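You operate a simulated robot arm through the tools that you are given. There is no shell and no other tool. Be economical: measure what you need, move in short steps, check, and stop when the job is done.

Carry out the task below with a simulated robot arm. There is one attempt and no reset: what you move stays moved.

## Task
Fetch the white ring casting and set it on the beige purple-edged board.

It is judged by the outcome, as a careful person would: the job done as asked, and still so three seconds after it is handed in. It fails if anything else is knocked over, pushed out of place, dropped, spilled or broken.

## Robot
A 6-joint arm with a two-finger parallel gripper, fixed in place. Base frame: the origin is at the foot of the arm, x ahead of it, y to its left, z up; the work surface is at about z = 0. Units: m, degrees, N and s.
With the tool pointing down near the work surface it reaches from about 0.18 to 0.46 m from the base axis. Its first joint turns from -70.0 to 70.0 degrees. Payload 1.9 kg.
The TCP is the grasp point between the finger pads, 0.023 m short of the fingertips. In the tool frame z runs along the fingers and y along their closing line. Largest opening 0.094 m; finger width 0.038, thickness 0.01; the body of the gripper, 0.054 by 0.096 m, starts 0.039 m behind the TCP.
Orientation is that of the tool frame in the base frame, as [roll, pitch, yaw] about the fixed x, y, z axes, in that order (R = Rz(yaw) Ry(pitch) Rx(roll)). With the fingers straight down and closing along the base's y, the tool's x points along the base's -x, its y along +y and its z along -z.

## Interface
- The arm moves only by the tool move_arm. Its argument "commands" is text: rows parted by semicolons, each of 7 numbers parted by spaces: the turn, a rotation vector about the base's x, y, z in degrees, then the shift along the base's x, y, z in m, then the gripper command, from -1 (shut) to 1 (fully open), values between in proportion. In form: wx wy wz x y z claw; .... A call has 1 to 12 rows; each row shifts and turns the commanded pose from where the row before left it. Rows are played at 5 a second. More than 0.05 m and 8.6 degrees between two rows, or a gripper value outside its range, and nothing of the call is played. A pose out of reach is approached as far as the arm can. The call stops where the force on the tool passes 40 N (or 10 N more than at its start, if that is more) or the arm is blocked; 0.2 s more then pass. The fingers move at their own pace (about 0.108 m/s each) and stop on an object; they squeeze with about 37 N. The grip force told is the motor's: it shows also when the fingers shut on nothing. Time passes only in rows, and 0.2 s behind the last, so rows that do not move let the fingers close. It gives the time, the measured TCP pose, the force on the tool (base axes), the opening and the grip force at its end, in the units of the frame above (readings bear some noise), and new pictures: "show" is both (left out), scene, wrist or none.
- Cameras (640 x 400 px; columns grow to the right, rows downward): "scene" is fixed at [0.0416, 0.2983, 0.4413]; the picture's right is [-0.89, -0.46, 0.00], its down [-0.19, 0.37, -0.91] and it looks along [0.42, -0.81, -0.41] (base axes); focal length 350 px, centre (320, 200). "wrist" rides on the gripper at [0.087, 0.016, -0.074] in the tool frame; the picture's right is [-0.18, 0.98, 0.00], its down [-0.58, -0.11, -0.81] and it looks along [-0.79, -0.15, 0.59] (tool axes); focal length 243 px, centre (320, 200). There is no depth. A picture from a camera that has moved, and an enlarged one, comes with that camera's place and axes in the base frame and with its lens.
- zoom(camera, box): a new picture of the part [left, top, right, bottom] of that camera's present view, enlarged. No time passes.
- close_job(): hands the job in; it is judged then, once.

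Go step by step. Nothing tells you positions but the pictures and the camera data: compare them with the known pose of the tool, close in by small moves and look again before you grip or let go. The budget is 90 turns and 170 pictures, counting those below and the enlarged ones. Unless the task says otherwise, let go and move clear before handing in, and close with one line.

The tools are called after "Request:" by a JSON object that holds its "name" and its "arguments". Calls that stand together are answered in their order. move_arm: Moves the arm, as the interface text tells. Its arguments: {"type":"object","properties":{"commands":{"type":"string"},"show":{"type":"string","enum":["both","scene","wrist","none"]}},"required":["commands"]} The other tools are called the same way: zoom (camera, box) takes an enlarged picture of a part of a camera's view; close_job () hands the job in.

At the start:

```text
time: 0.0
tool_pos: [0.2954, -0.0074, 0.2777]
tcp_rot: [180.0, 0.1, -179.9]
contact_force: [0.8, -0.3, -0.3]
opening: 0.094
grip_force: 0.1
```

scene: 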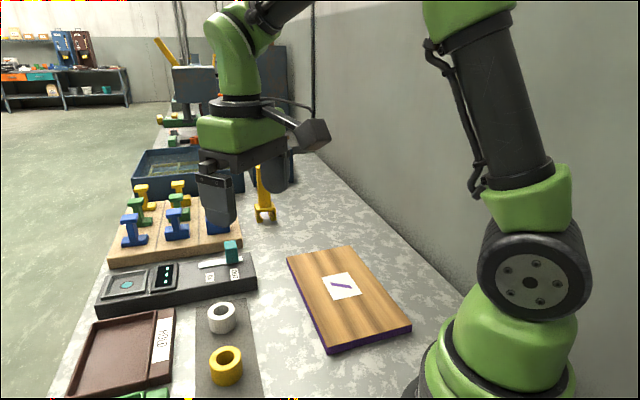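
wrist: 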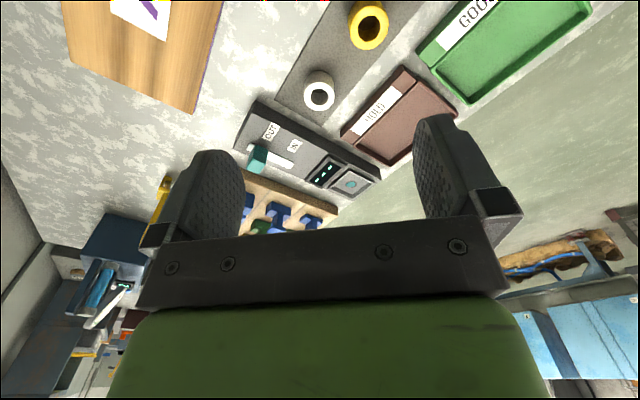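

I see the white ring near x 0.40, y -0.03, and the board centred near x 0.23, y -0.17. I'll zoom in on both before moving.

Request:
{"name": "zoom", "arguments": {"camera": "scene", "box": [160, 270, 320, 370]}}

Request:
{"name": "zoom", "arguments": {"camera": "wrist", "box": [240, 0, 480, 150]}}

Request:
{"name": "zoom", "arguments": {"camera": "scene", "box": [270, 235, 430, 355]}}

```text
4.00 times, centred on (240, 320) of scene
camera zoom: at [0.0416, 0.2983, 0.4413], right [-0.89, -0.46, 0.0], down [-0.19, 0.37, -0.91], along [0.42, -0.81, -0.41], focal length 1400 px, centre (640, -280)
```

zoom: 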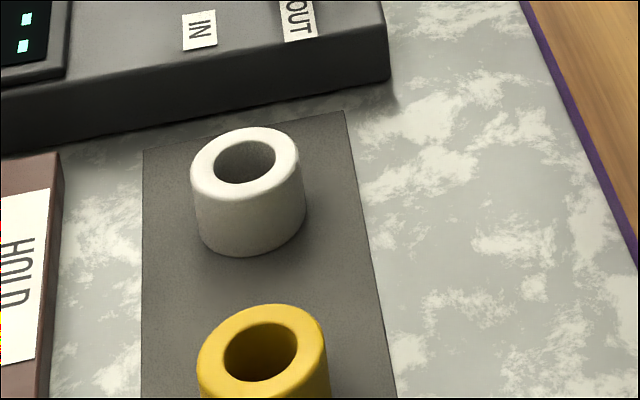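

```text
2.67 times, centred on (360, 75) of wrist
camera zoom: at [0.2103, 0.0072, 0.3511], right [0.18, 0.98, 0.0], down [0.58, -0.11, 0.81], along [0.79, -0.15, -0.59], focal length 647 px, centre (213, 533)
```

zoom: 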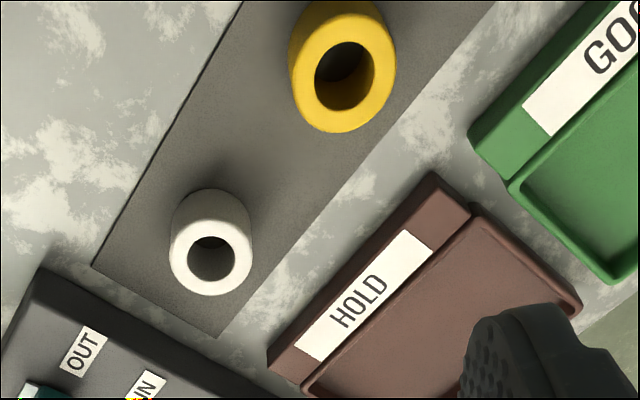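

```text
3.33 times, centred on (350, 295) of scene
camera zoom: at [0.0416, 0.2983, 0.4413], right [-0.89, -0.46, 0.0], down [-0.19, 0.37, -0.91], along [0.42, -0.81, -0.41], focal length 1167 px, centre (220, -117)
```

zoom: 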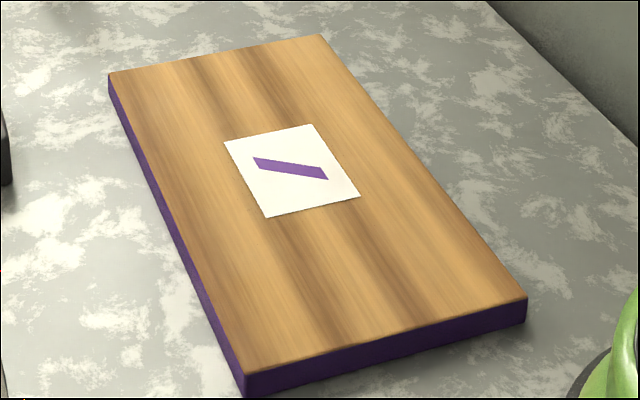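

The ring stands upright, about 45 mm wide and 33 mm tall, centred near (0.397, -0.030). The strip it stands on runs at 45°, so I'll turn the fingers to close across it and hover above the ring.

Request:
{"name": "move_arm", "arguments": {"commands": "0 0 -7.5 0.017 -0.0038 -0.0246 0.6; 0 0 -7.5 0.017 -0.0038 -0.0246 0.6; 0 0 -7.5 0.017 -0.0038 -0.0246 0.6; 0 0 -7.5 0.017 -0.0038 -0.0246 0.6; 0 0 -7.5 0.017 -0.0038 -0.0246 0.6; 0 0 -7.5 0.017 -0.0038 -0.0246 0.6; 0 0 0 0 0 0 0.6"}}

```text
time: 1.6
tool_pos: [0.3992, -0.0311, 0.1295]
tcp_rot: [180.0, 0.0, 134.8]
contact_force: [-0.1, 0.0, -0.5]
opening: 0.0749
grip_force: 0.1
camera wrist: at [0.3492, 0.0407, 0.2032], right [0.83, 0.56, 0.0], down [0.33, -0.49, 0.81], along [0.46, -0.67, -0.59], focal length 243 px, centre (320, 200)
```

scene: 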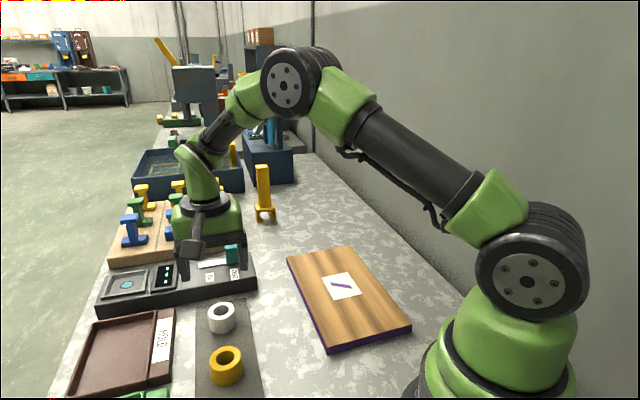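
wrist: 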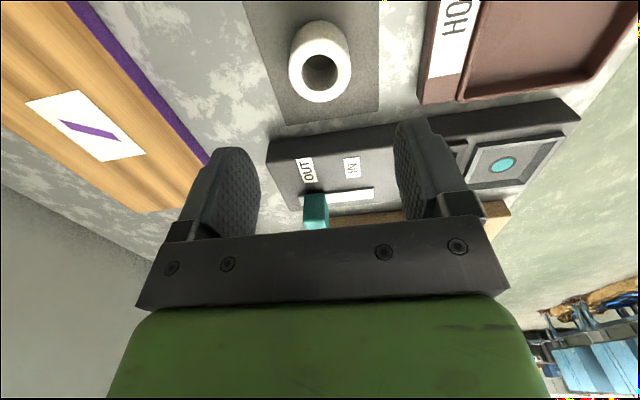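

The ring is centred sideways between the fingers. I'll nudge slightly along the strip, come down partway and check again.

Request:
{"name": "move_arm", "arguments": {"commands": "0 0 0 -0.0012 0.0012 -0.02 0.6; 0 0 0 -0.0012 0.0012 -0.02 0.6; 0 0 0 0 0 -0.018 0.6; 0 0 0 0 0 0 0.6"}}

```text
time: 2.6
tool_pos: [0.3968, -0.0298, 0.0711]
tcp_rot: [179.9, 0.2, 135.0]
contact_force: [0.1, -0.4, 0.2]
opening: 0.0752
grip_force: 0.0
camera wrist: at [0.3464, 0.0429, 0.1452], right [0.82, 0.57, 0.0], down [0.33, -0.49, 0.81], along [0.46, -0.67, -0.59], focal length 243 px, centre (320, 200)
```

scene: 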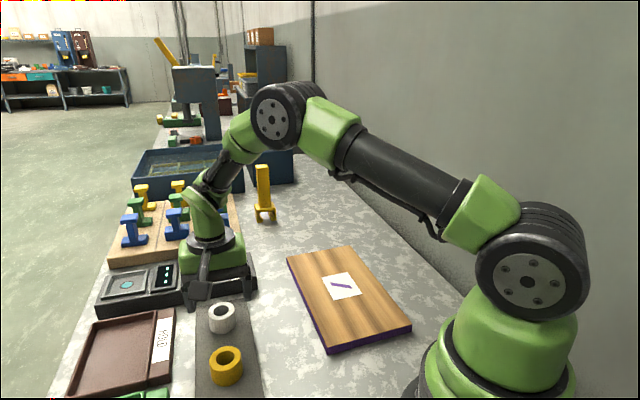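
wrist: 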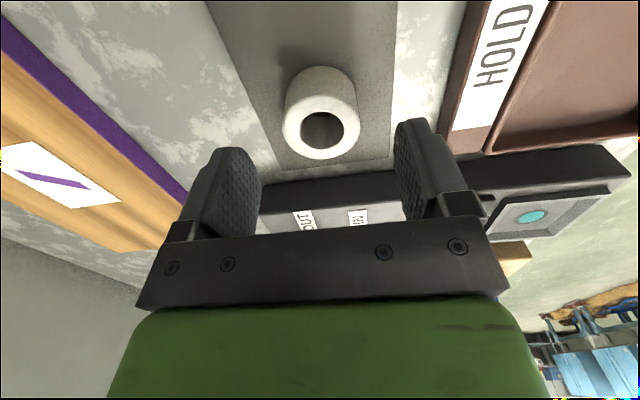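

The ring centre now matches the TCP at (0.397, -0.030). I'll lower to the grasp height and check.

Request:
{"name": "move_arm", "arguments": {"commands": "0 0 0 0 0 -0.015 0.6; 0 0 0 0 0 -0.015 0.6; 0 0 0 0 0 -0.013 0.6; 0 0 0 0 0 0 0.6"}}

```text
time: 3.6
tool_pos: [0.3974, -0.0273, 0.0279]
tcp_rot: [-180.0, 0.2, 135.0]
contact_force: [-0.3, -1.0, 0.0]
opening: 0.0752
grip_force: 0.0
camera wrist: at [0.3469, 0.0437, 0.1024], right [0.82, 0.57, 0.0], down [0.33, -0.49, 0.81], along [0.46, -0.67, -0.59], focal length 243 px, centre (320, 200)
```

scene: 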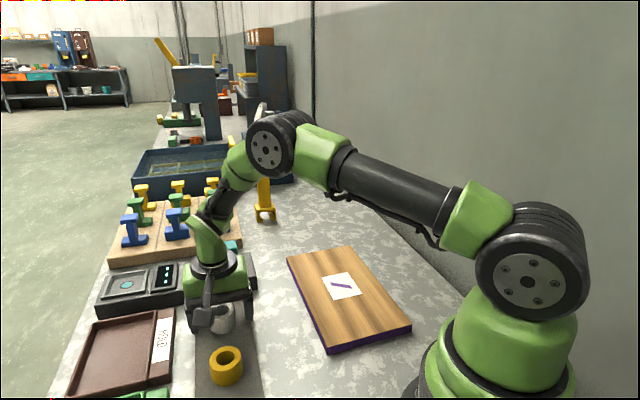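
wrist: 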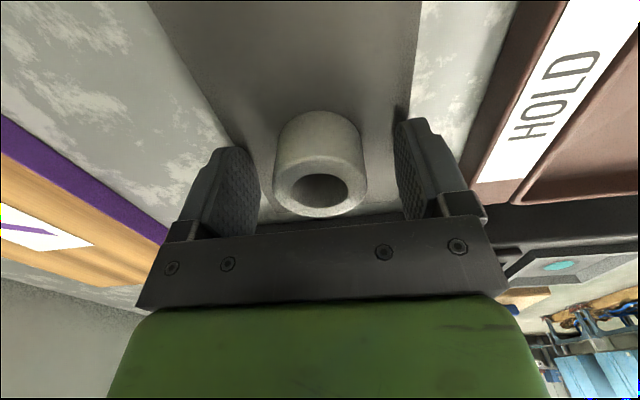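

The ring is centred between the pads, so I'll close on it without moving.

Request:
{"name": "move_arm", "arguments": {"commands": "0 0 0 0 0 0 0; 0 0 0 0 0 0 -1; 0 0 0 0 0 0 -1; 0 0 0 0 0 0 -1", "show": "wrist"}}

```text
time: 4.6
tool_pos: [0.3976, -0.0294, 0.0289]
tcp_rot: [-179.9, 0.1, 135.0]
contact_force: [-0.6, -1.0, 0.0]
opening: 0.0433
grip_force: 37.2
camera wrist: at [0.3468, 0.0436, 0.1025], right [0.82, 0.57, 0.0], down [0.33, -0.49, 0.81], along [0.46, -0.67, -0.59], focal length 243 px, centre (320, 200)
```

wrist: 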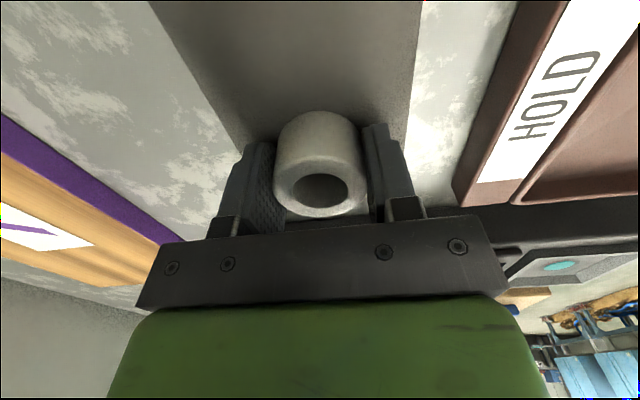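

The ring is gripped at 43 mm opening. I'll lift it straight up and then carry it toward the board centre near (0.255, -0.20).

Request:
{"name": "move_arm", "arguments": {"commands": "0 0 0 0 0 0.015 -1; 0 0 0 0 0 0.03 -1; 0 0 0 0 0 0.035 -1; 0 0 0 0 0 0 -1"}}

Request:
{"name": "move_arm", "arguments": {"commands": "0 0 0 -0.0143 -0.0171 0 -1; 0 0 0 -0.0143 -0.0171 0 -1; 0 0 0 -0.0143 -0.0171 0 -1; 0 0 0 -0.0143 -0.0171 0 -1; 0 0 0 -0.0143 -0.0171 0 -1; 0 0 0 -0.0143 -0.0171 0 -1; 0 0 0 -0.0143 -0.0171 0 -1; 0 0 0 -0.0143 -0.0171 0 -1; 0 0 0 -0.0143 -0.0171 0 -1; 0 0 0 -0.0143 -0.0171 0 -1; 0 0 0 0 0 0 -1"}}

```text
time: 5.6
tool_pos: [0.3961, -0.0297, 0.1089]
tcp_rot: [180.0, -0.1, 135.0]
contact_force: [0.3, -0.5, 0.2]
opening: 0.0002
grip_force: 36.4
camera wrist: at [0.3468, 0.0431, 0.1829], right [0.82, 0.57, 0.0], down [0.33, -0.49, 0.81], along [0.46, -0.67, -0.59], focal length 243 px, centre (320, 200)
```

scene: 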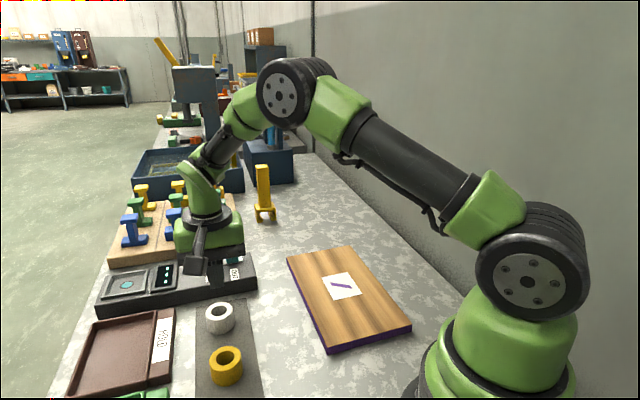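
wrist: 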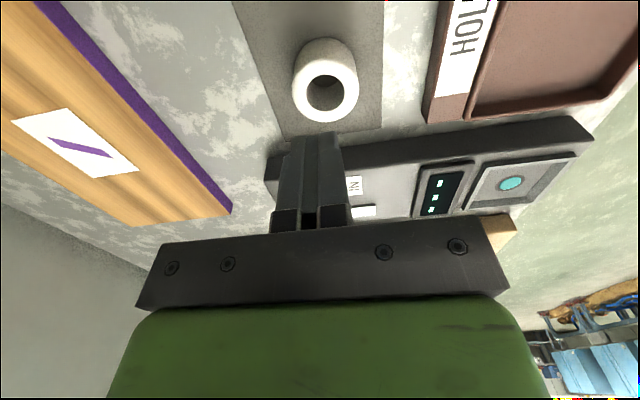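

```text
time: 8.0
tool_pos: [0.2524, -0.2016, 0.1091]
tcp_rot: [-179.9, 0.1, 135.1]
contact_force: [1.2, -0.7, -0.1]
opening: 0.0002
grip_force: 37.3
camera wrist: at [0.2039, -0.1284, 0.1824], right [0.82, 0.57, 0.0], down [0.33, -0.49, 0.81], along [0.46, -0.67, -0.59], focal length 243 px, centre (320, 200)
```

scene: 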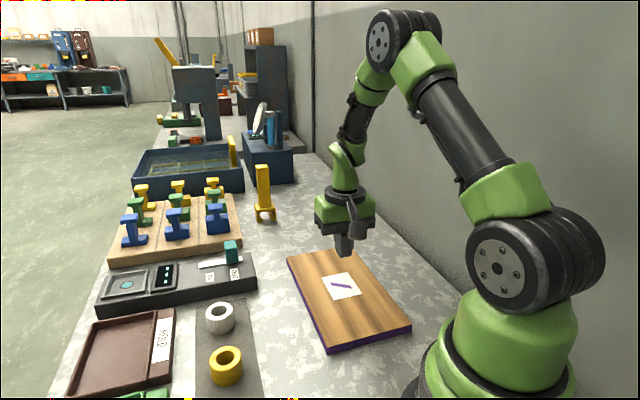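
wrist: 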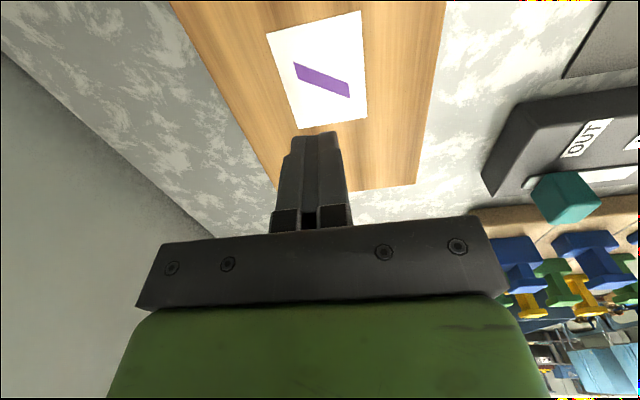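

The ring slipped out during the lift: the gripper is shut on nothing and the ring is still standing on its strip, moved slightly. I'll zoom in to measure its new place and shape.

Request:
{"name": "zoom", "arguments": {"camera": "scene", "box": [180, 290, 260, 340]}}

Request:
{"name": "move_arm", "arguments": {"commands": "0 0 0 0.0143 0.0171 0 0.6; 0 0 0 0.0143 0.0171 0 0.6; 0 0 0 0.0143 0.0171 0 0.6; 0 0 0 0.0143 0.0171 0 0.6; 0 0 0 0.0143 0.0171 0 0.6; 0 0 0 0.0143 0.0171 0 0.6; 0 0 0 0.0143 0.0171 0 0.6; 0 0 0 0.0143 0.0171 0 0.6; 0 0 0 0.0143 0.0171 0 0.6; 0 0 0 0.0143 0.0171 0 0.6; 0 0 0 0 0 0 0.6", "show": "none"}}

Request:
{"name": "zoom", "arguments": {"camera": "wrist", "box": [240, 20, 400, 120]}}

```text
8.00 times, centred on (220, 315) of scene
camera zoom: at [0.0416, 0.2983, 0.4413], right [-0.89, -0.46, 0.0], down [-0.19, 0.37, -0.91], along [0.42, -0.81, -0.41], focal length 2800 px, centre (1120, -720)
```

zoom: 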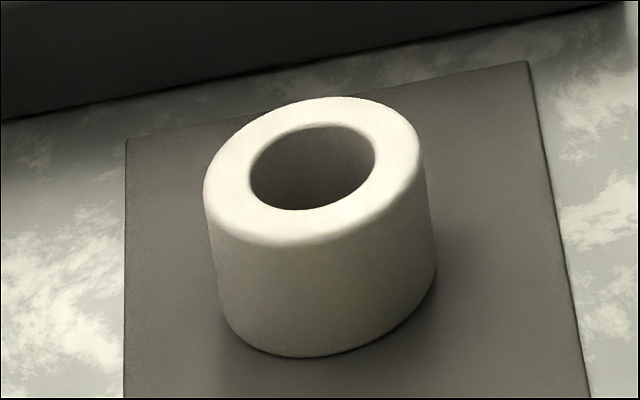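

```text
time: 10.4
tool_pos: [0.3976, -0.0289, 0.1084]
tcp_rot: [-179.9, 0.1, 135.0]
contact_force: [-0.6, 0.1, -0.7]
opening: 0.0754
grip_force: 0.0
```

```text
4.00 times, centred on (320, 70) of wrist
camera zoom: at [0.3469, 0.0439, 0.1824], right [0.82, 0.57, 0.0], down [0.33, -0.49, 0.81], along [0.46, -0.67, -0.59], focal length 970 px, centre (320, 720)
```

zoom: 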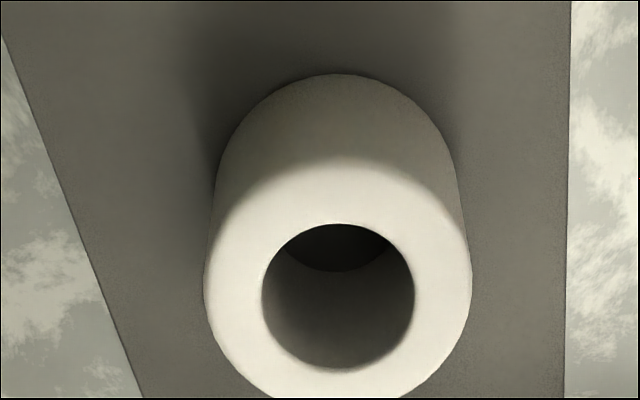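

The ring measures about 43.5 mm across, so the grip itself was square and the surface must be slippery or the ring heavy. I'll re-centre, go a little deeper, and lift in very small steps while watching the opening and force.

Request:
{"name": "move_arm", "arguments": {"commands": "0 0 0 0.0015 0.004 -0.02 0.6; 0 0 0 0 0 -0.02 0.6; 0 0 0 0 0 -0.02 0.6; 0 0 0 0 0 -0.015 0.6; 0 0 0 0 0 -0.007 0.6; 0 0 0 0 0 0 0.6", "show": "wrist"}}

```text
time: 11.8
tool_pos: [0.398, -0.0253, 0.026]
tcp_rot: [180.0, 0.0, 135.1]
contact_force: [-0.7, 0.5, -0.7]
opening: 0.0751
grip_force: 0.1
camera wrist: at [0.3481, 0.0473, 0.1002], right [0.82, 0.57, 0.0], down [0.33, -0.49, 0.81], along [0.46, -0.67, -0.59], focal length 243 px, centre (320, 200)
```

wrist: 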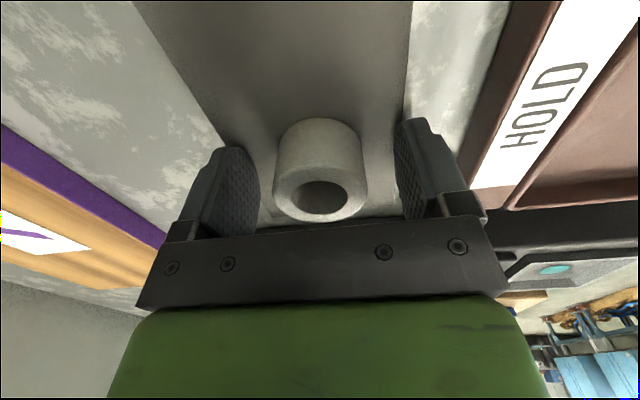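

The ring is centred within a couple of millimetres. I'll lower 1.5 mm more, close, and hold.

Request:
{"name": "move_arm", "arguments": {"commands": "0 0 0 0 0 -0.0015 0.6; 0 0 0 0 0 0 0; 0 0 0 0 0 0 -1; 0 0 0 0 0 0 -1; 0 0 0 0 0 0 -1; 0 0 0 0 0 0 -1", "show": "wrist"}}

Request:
{"name": "move_arm", "arguments": {"commands": "0 0 0 0 0 0.001 -1; 0 0 0 0 0 0.001 -1; 0 0 0 0 0 0.002 -1; 0 0 0 0 0 0 -1"}}

```text
time: 13.2
tool_pos: [0.3976, -0.026, 0.0256]
tcp_rot: [180.0, 0.1, 135.0]
contact_force: [-1.3, -1.0, 4.0]
opening: 0.043
grip_force: 37.3
stopped in row 6: the force on the tool passed its limit (the readings are from after the stop); the commanded pose is now the measured one
camera wrist: at [0.3485, 0.0466, 0.0997], right [0.83, 0.56, 0.0], down [0.33, -0.49, 0.81], along [0.46, -0.67, -0.59], focal length 243 px, centre (320, 200)
```

wrist: 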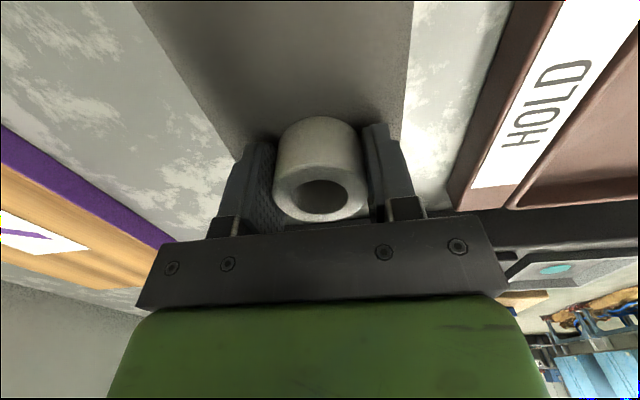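

```text
time: 14.2
tool_pos: [0.3979, -0.0258, 0.0295]
tcp_rot: [179.9, 0.1, 135.0]
contact_force: [0.6, 0.4, -1.6]
opening: 0.0429
grip_force: 37.0
camera wrist: at [0.3482, 0.0468, 0.1034], right [0.82, 0.57, 0.0], down [0.33, -0.49, 0.81], along [0.46, -0.67, -0.59], focal length 243 px, centre (320, 200)
```

scene: 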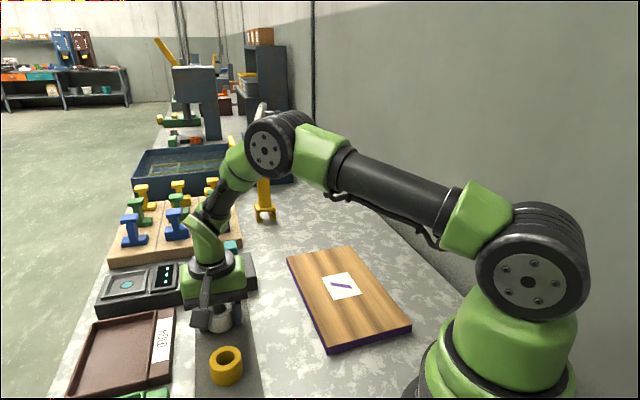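
wrist: 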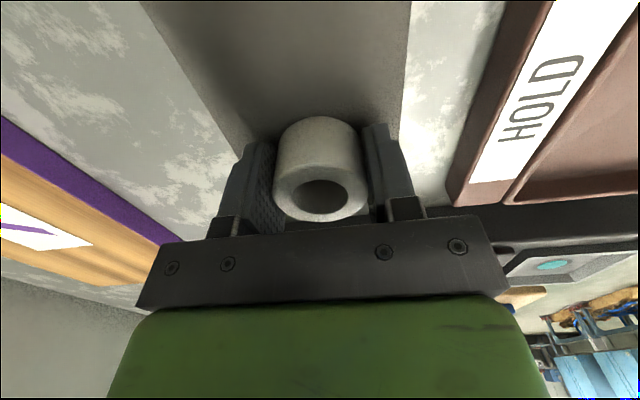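

The ring has risen with the fingers so far, with the opening still at 43 mm. I'll keep lifting slowly.

Request:
{"name": "move_arm", "arguments": {"commands": "0 0 0 0 0 0.003 -1; 0 0 0 0 0 0.004 -1; 0 0 0 0 0 0.004 -1; 0 0 0 0 0 0 -1; 0 0 0 0 0 0 -1"}}

```text
time: 15.4
tool_pos: [0.3987, -0.0262, 0.04]
tcp_rot: [-180.0, 0.1, 135.0]
contact_force: [0.5, -0.6, -1.2]
opening: 0.0432
grip_force: 37.1
camera wrist: at [0.3484, 0.0468, 0.1143], right [0.82, 0.57, 0.0], down [0.33, -0.49, 0.81], along [0.46, -0.67, -0.59], focal length 243 px, centre (320, 200)
```

scene: 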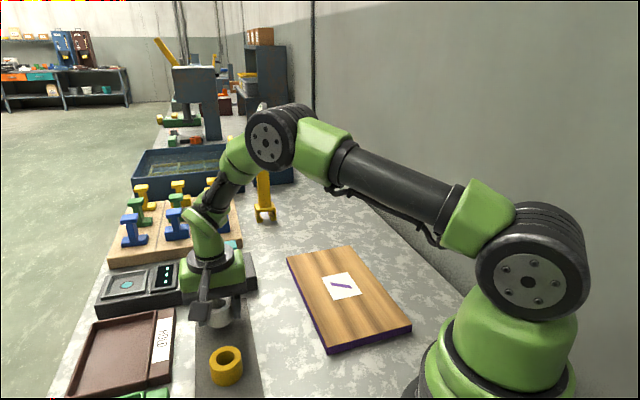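
wrist: 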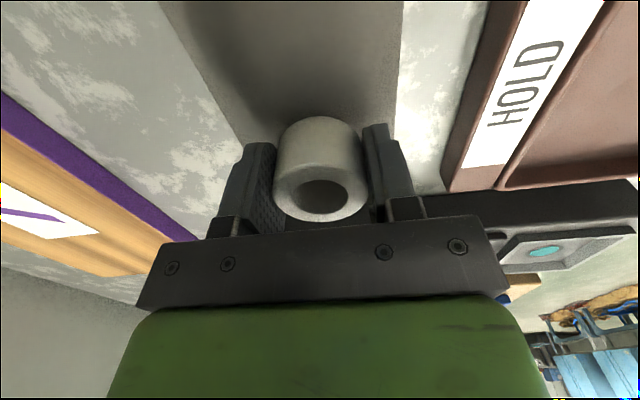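

The ring is held steady with its bottom about 15 mm clear. I'll lift 22 mm more, gently, and start toward the board in small steps.

Request:
{"name": "move_arm", "arguments": {"commands": "0 0 0 0 0 0.003 -1; 0 0 0 0 0 0.005 -1; 0 0 0 0 0 0.006 -1; 0 0 0 0 0 0.005 -1; 0 0 0 0 0 0.003 -1; 0 0 0 0 0 0 -1; 0 0 0 -0.002 -0.0024 0 -1; 0 0 0 -0.004 -0.0048 0 -1; 0 0 0 -0.004 -0.0048 0 -1; 0 0 0 -0.004 -0.0048 0 -1; 0 0 0 -0.002 -0.0024 0 -1; 0 0 0 0 0 0 -1"}}

```text
time: 18.0
tool_pos: [0.3819, -0.0443, 0.0632]
tcp_rot: [180.0, 0.1, 135.0]
contact_force: [-0.6, 0.6, -1.1]
opening: 0.0429
grip_force: 37.0
camera wrist: at [0.3322, 0.0277, 0.1364], right [0.82, 0.57, 0.0], down [0.33, -0.49, 0.81], along [0.46, -0.67, -0.59], focal length 243 px, centre (320, 200)
```

scene: 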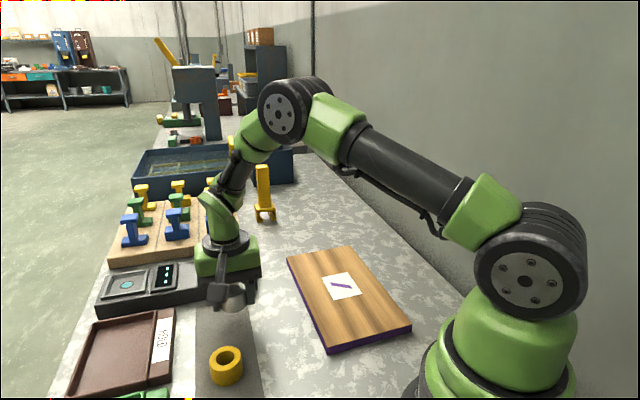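
wrist: 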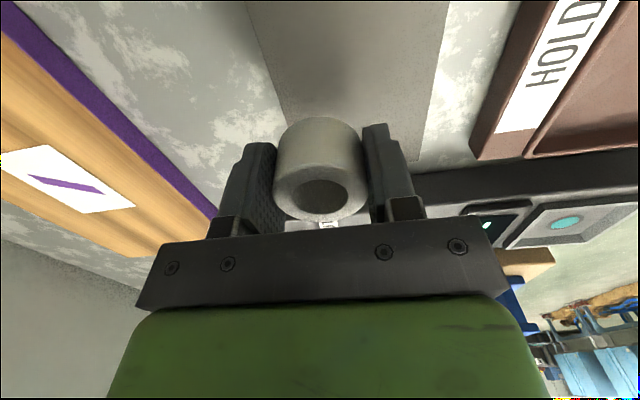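

The grip holds with no slip. I'll carry on to the board centre at the same gentle pace.

Request:
{"name": "move_arm", "arguments": {"commands": "0 0 0 -0.003 -0.0036 0 -1; 0 0 0 -0.0058 -0.0071 0 -1; 0 0 0 -0.0058 -0.0071 0 -1; 0 0 0 -0.0058 -0.0071 0 -1; 0 0 0 -0.0058 -0.0071 0 -1; 0 0 0 -0.0058 -0.0071 0 -1; 0 0 0 -0.0058 -0.0071 0 -1; 0 0 0 -0.0058 -0.0071 0 -1; 0 0 0 -0.0058 -0.0071 0 -1; 0 0 0 -0.0058 -0.0071 0 -1; 0 0 0 -0.0058 -0.0071 0 -1; 0 0 0 -0.003 -0.0036 0 -1", "show": "wrist"}}

Request:
{"name": "move_arm", "arguments": {"commands": "0 0 0 -0.003 -0.0036 0 -1; 0 0 0 -0.0058 -0.0071 0 -1; 0 0 0 -0.0058 -0.0071 0 -1; 0 0 0 -0.0058 -0.0071 0 -1; 0 0 0 -0.0058 -0.0071 0 -1; 0 0 0 -0.0058 -0.0071 0 -1; 0 0 0 -0.0058 -0.0071 0 -1; 0 0 0 -0.0058 -0.0071 0 -1; 0 0 0 -0.0058 -0.0071 0 -1; 0 0 0 -0.0058 -0.0071 0 -1; 0 0 0 -0.005 -0.006 0 -1; 0 0 0 0 0 0 -1"}}

```text
time: 20.6
tool_pos: [0.3173, -0.1238, 0.0631]
tcp_rot: [180.0, 0.1, 135.1]
contact_force: [-0.1, 0.2, -0.9]
opening: 0.0431
grip_force: 37.4
camera wrist: at [0.2682, -0.051, 0.1368], right [0.82, 0.57, 0.0], down [0.33, -0.49, 0.81], along [0.46, -0.67, -0.59], focal length 243 px, centre (320, 200)
```

wrist: 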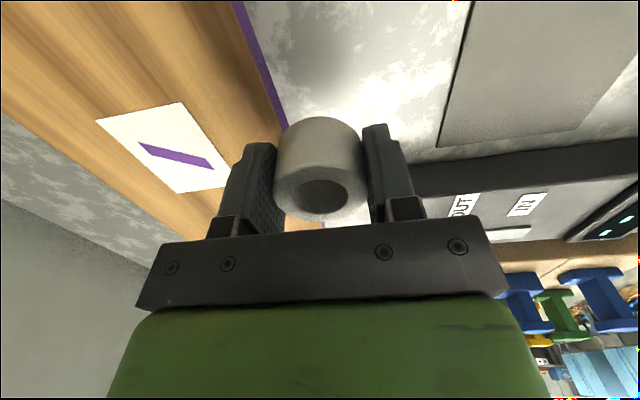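

```text
time: 23.2
tool_pos: [0.2578, -0.1965, 0.0629]
tcp_rot: [180.0, 0.1, 135.0]
contact_force: [0.8, -0.7, -0.5]
opening: 0.0433
grip_force: 36.9
camera wrist: at [0.2078, -0.1242, 0.1368], right [0.82, 0.57, 0.0], down [0.33, -0.49, 0.81], along [0.46, -0.67, -0.59], focal length 243 px, centre (320, 200)
```

scene: 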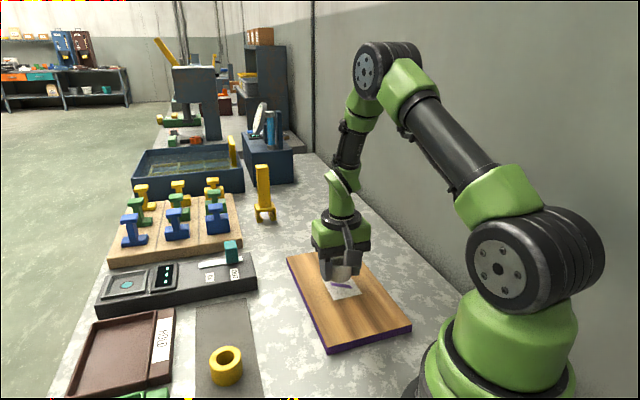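
wrist: 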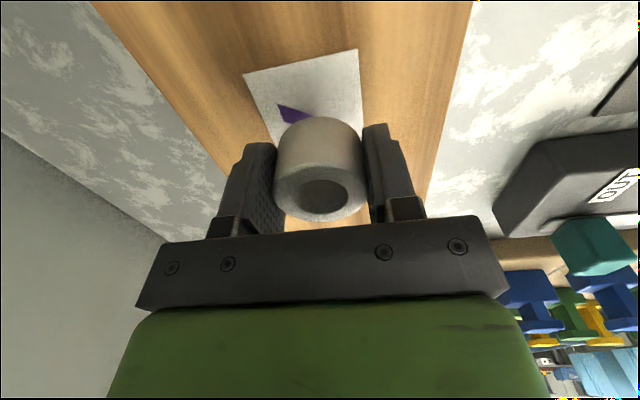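

The ring is over the middle of the board. I'll lower it in small steps until I feel contact.

Request:
{"name": "move_arm", "arguments": {"commands": "0 0 0 0 0 -0.004 -1; 0 0 0 0 0 -0.005 -1; 0 0 0 0 0 -0.004 -1; 0 0 0 0 0 -0.002 -1; 0 0 0 0 0 0 -1"}}

Request:
{"name": "zoom", "arguments": {"camera": "scene", "box": [290, 235, 400, 305]}}

```text
time: 24.4
tool_pos: [0.2583, -0.1975, 0.0477]
tcp_rot: [180.0, 0.1, 135.1]
contact_force: [0.0, 0.2, -1.2]
opening: 0.0429
grip_force: 37.0
camera wrist: at [0.2081, -0.1241, 0.1215], right [0.82, 0.57, 0.0], down [0.33, -0.49, 0.81], along [0.46, -0.67, -0.59], focal length 243 px, centre (320, 200)
```

scene: 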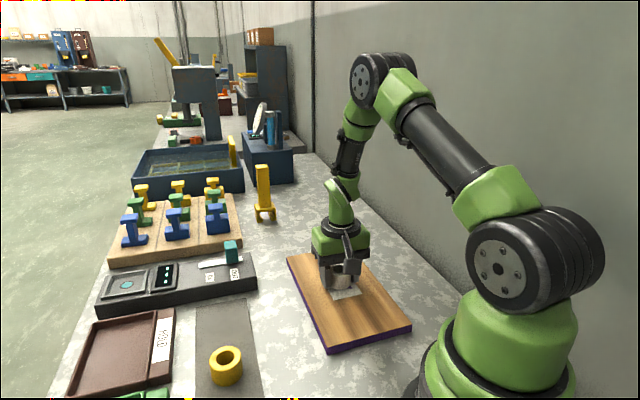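
wrist: 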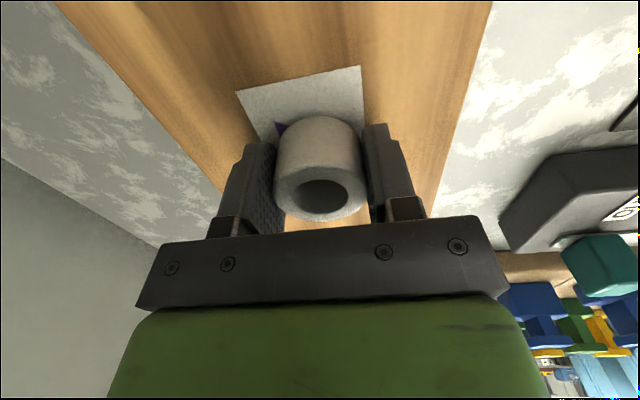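

```text
5.71 times, centred on (345, 270) of scene
camera zoom: at [0.0416, 0.2983, 0.4413], right [-0.89, -0.46, 0.0], down [-0.19, 0.37, -0.91], along [0.42, -0.81, -0.41], focal length 2000 px, centre (177, -200)
```

zoom: 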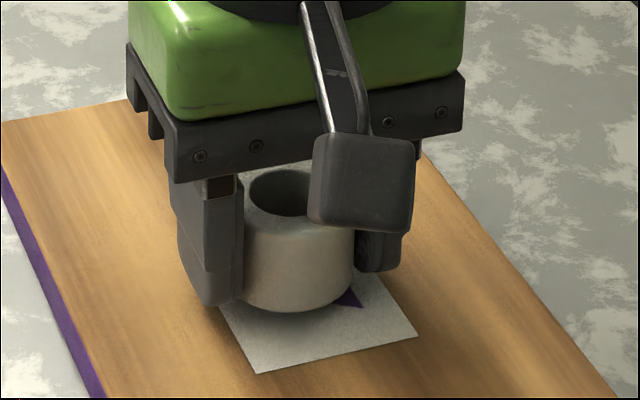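

There's only a small gap left under the ring. I'll go down in millimetre steps.

Request:
{"name": "move_arm", "arguments": {"commands": "0 0 0 0 0 -0.001 -1; 0 0 0 0 0 -0.001 -1; 0 0 0 0 0 -0.001 -1; 0 0 0 0 0 0 -1", "show": "none"}}

Request:
{"name": "move_arm", "arguments": {"commands": "0 0 0 0 0 -0.001 -1; 0 0 0 0 0 -0.001 -1; 0 0 0 0 0 0 -1", "show": "none"}}

Request:
{"name": "zoom", "arguments": {"camera": "scene", "box": [290, 235, 400, 305]}}

```text
time: 25.4
tool_pos: [0.2584, -0.1957, 0.0437]
tcp_rot: [-180.0, 0.1, 135.0]
contact_force: [0.8, 0.1, -0.8]
opening: 0.0429
grip_force: 36.7
```

```text
time: 26.2
tool_pos: [0.2572, -0.1971, 0.0427]
tcp_rot: [-180.0, 0.1, 135.0]
contact_force: [-0.2, -0.5, -0.8]
opening: 0.0433
grip_force: 37.0
```

```text
5.71 times, centred on (345, 270) of scene
camera zoom: at [0.0416, 0.2983, 0.4413], right [-0.89, -0.46, 0.0], down [-0.19, 0.37, -0.91], along [0.42, -0.81, -0.41], focal length 2000 px, centre (177, -200)
```

zoom: 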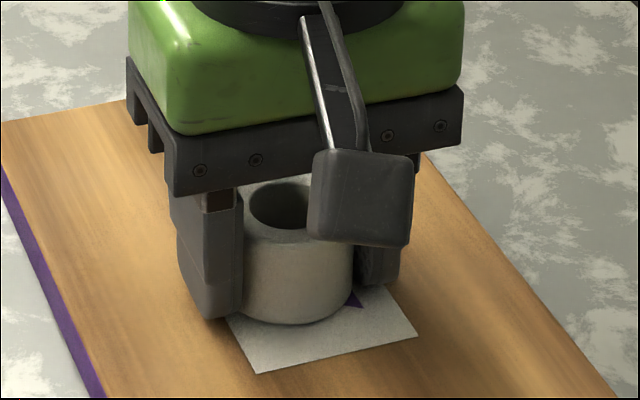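

No contact is felt yet, but the shadow gap is nearly closed. I'll continue in 1 mm steps.

Request:
{"name": "move_arm", "arguments": {"commands": "0 0 0 0 0 -0.001 -1; 0 0 0 0 0 0 -1", "show": "none"}}

Request:
{"name": "move_arm", "arguments": {"commands": "0 0 0 0 0 -0.001 -1; 0 0 0 0 0 0 -1", "show": "none"}}

Request:
{"name": "zoom", "arguments": {"camera": "scene", "box": [290, 235, 400, 305]}}

```text
time: 26.8
tool_pos: [0.2576, -0.1971, 0.0421]
tcp_rot: [180.0, 0.1, 135.0]
contact_force: [0.2, 0.7, -0.3]
opening: 0.043
grip_force: 37.1
```

```text
time: 27.4
tool_pos: [0.2575, -0.1957, 0.0421]
tcp_rot: [179.9, 0.2, 135.0]
contact_force: [-0.8, 4.7, 21.8]
opening: 0.0432
grip_force: 37.0
```

```text
5.71 times, centred on (345, 270) of scene
camera zoom: at [0.0415, 0.2983, 0.4413], right [-0.89, -0.46, 0.0], down [-0.19, 0.37, -0.91], along [0.42, -0.81, -0.41], focal length 2000 px, centre (177, -200)
```

zoom: 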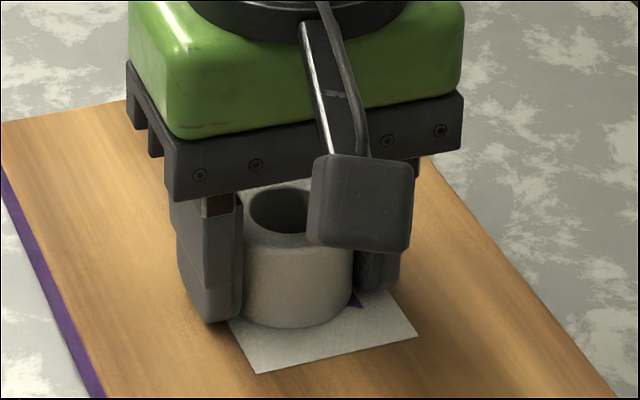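

The ring is now touching the board (22 N upward). I'll ease off slightly, then open the fingers a little at a time.

Request:
{"name": "move_arm", "arguments": {"commands": "0 0 0 0 0 0.0006 -1; 0 0 0 0 0 0 -0.05; 0 0 0 0 0 0 0.1; 0 0 0 0 0 0 0.4; 0 0 0 0 0 0 0.5"}}

```text
time: 28.6
tool_pos: [0.2564, -0.196, 0.0421]
tcp_rot: [179.9, 0.1, 135.0]
contact_force: [0.1, 0.6, -0.6]
opening: 0.0707
grip_force: 0.1
camera wrist: at [0.2079, -0.1242, 0.1151], right [0.82, 0.57, 0.0], down [0.33, -0.49, 0.81], along [0.46, -0.67, -0.59], focal length 243 px, centre (320, 200)
```

scene: 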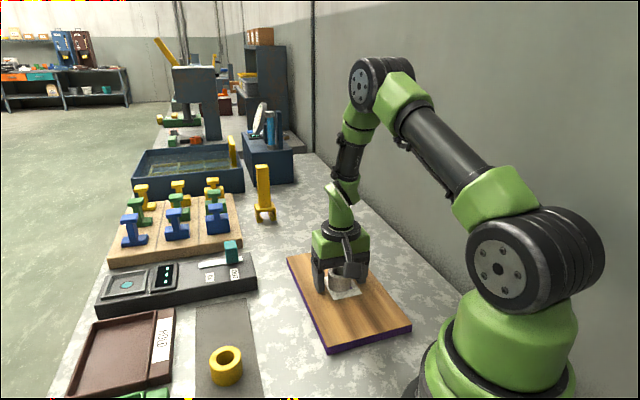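
wrist: 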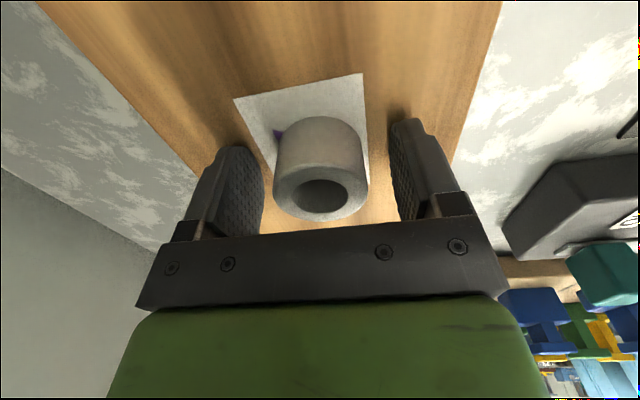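

The ring is free and standing on the board. I'll rise straight up, clear of it.

Request:
{"name": "move_arm", "arguments": {"commands": "0 0 0 0 0 0.01 0.5; 0 0 0 0 0 0.02 0.5; 0 0 0 0 0 0.03 0.5; 0 0 0 0 0 0.03 0.5; 0 0 0 0 0 0.03 0.5; 0 0 0 0 0 0 0.5"}}

Request:
{"name": "zoom", "arguments": {"camera": "scene", "box": [270, 235, 430, 355]}}

```text
time: 30.0
tool_pos: [0.2585, -0.196, 0.161]
tcp_rot: [180.0, 0.2, 135.0]
contact_force: [-0.4, -0.2, 0.3]
opening: 0.0705
grip_force: 0.1
camera wrist: at [0.2085, -0.1236, 0.2354], right [0.82, 0.57, 0.0], down [0.33, -0.49, 0.81], along [0.46, -0.67, -0.59], focal length 243 px, centre (320, 200)
```

scene: 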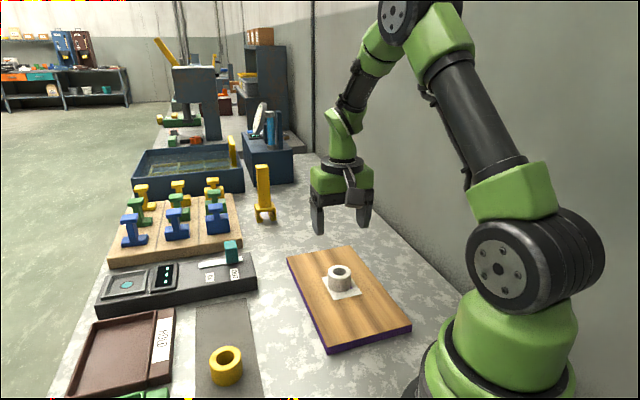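
wrist: 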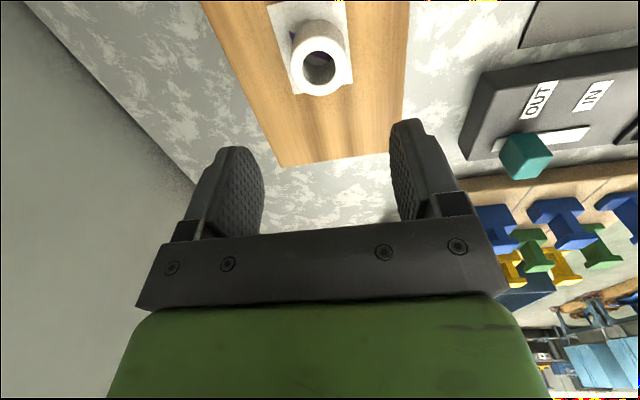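

```text
3.33 times, centred on (350, 295) of scene
camera zoom: at [0.0416, 0.2983, 0.4413], right [-0.89, -0.46, 0.0], down [-0.19, 0.37, -0.91], along [0.42, -0.81, -0.41], focal length 1167 px, centre (220, -117)
```

zoom: 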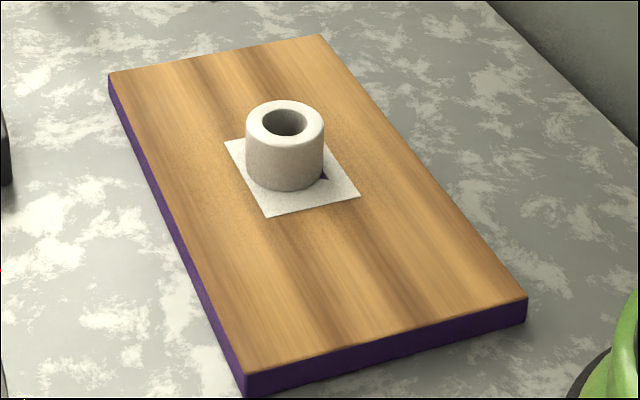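

The ring stands upright in the middle of the board, the board and everything else look undisturbed, and the arm is clear. I'm handing the job in.

Request:
{"name": "close_job", "arguments": {}}

```text
The job is handed in.
```

The white ring casting is standing upright in the middle of the beige purple-edged board, and nothing else was disturbed; it slipped from the gripper on the first lift but stayed upright on its strip, and the second, slower lift held.
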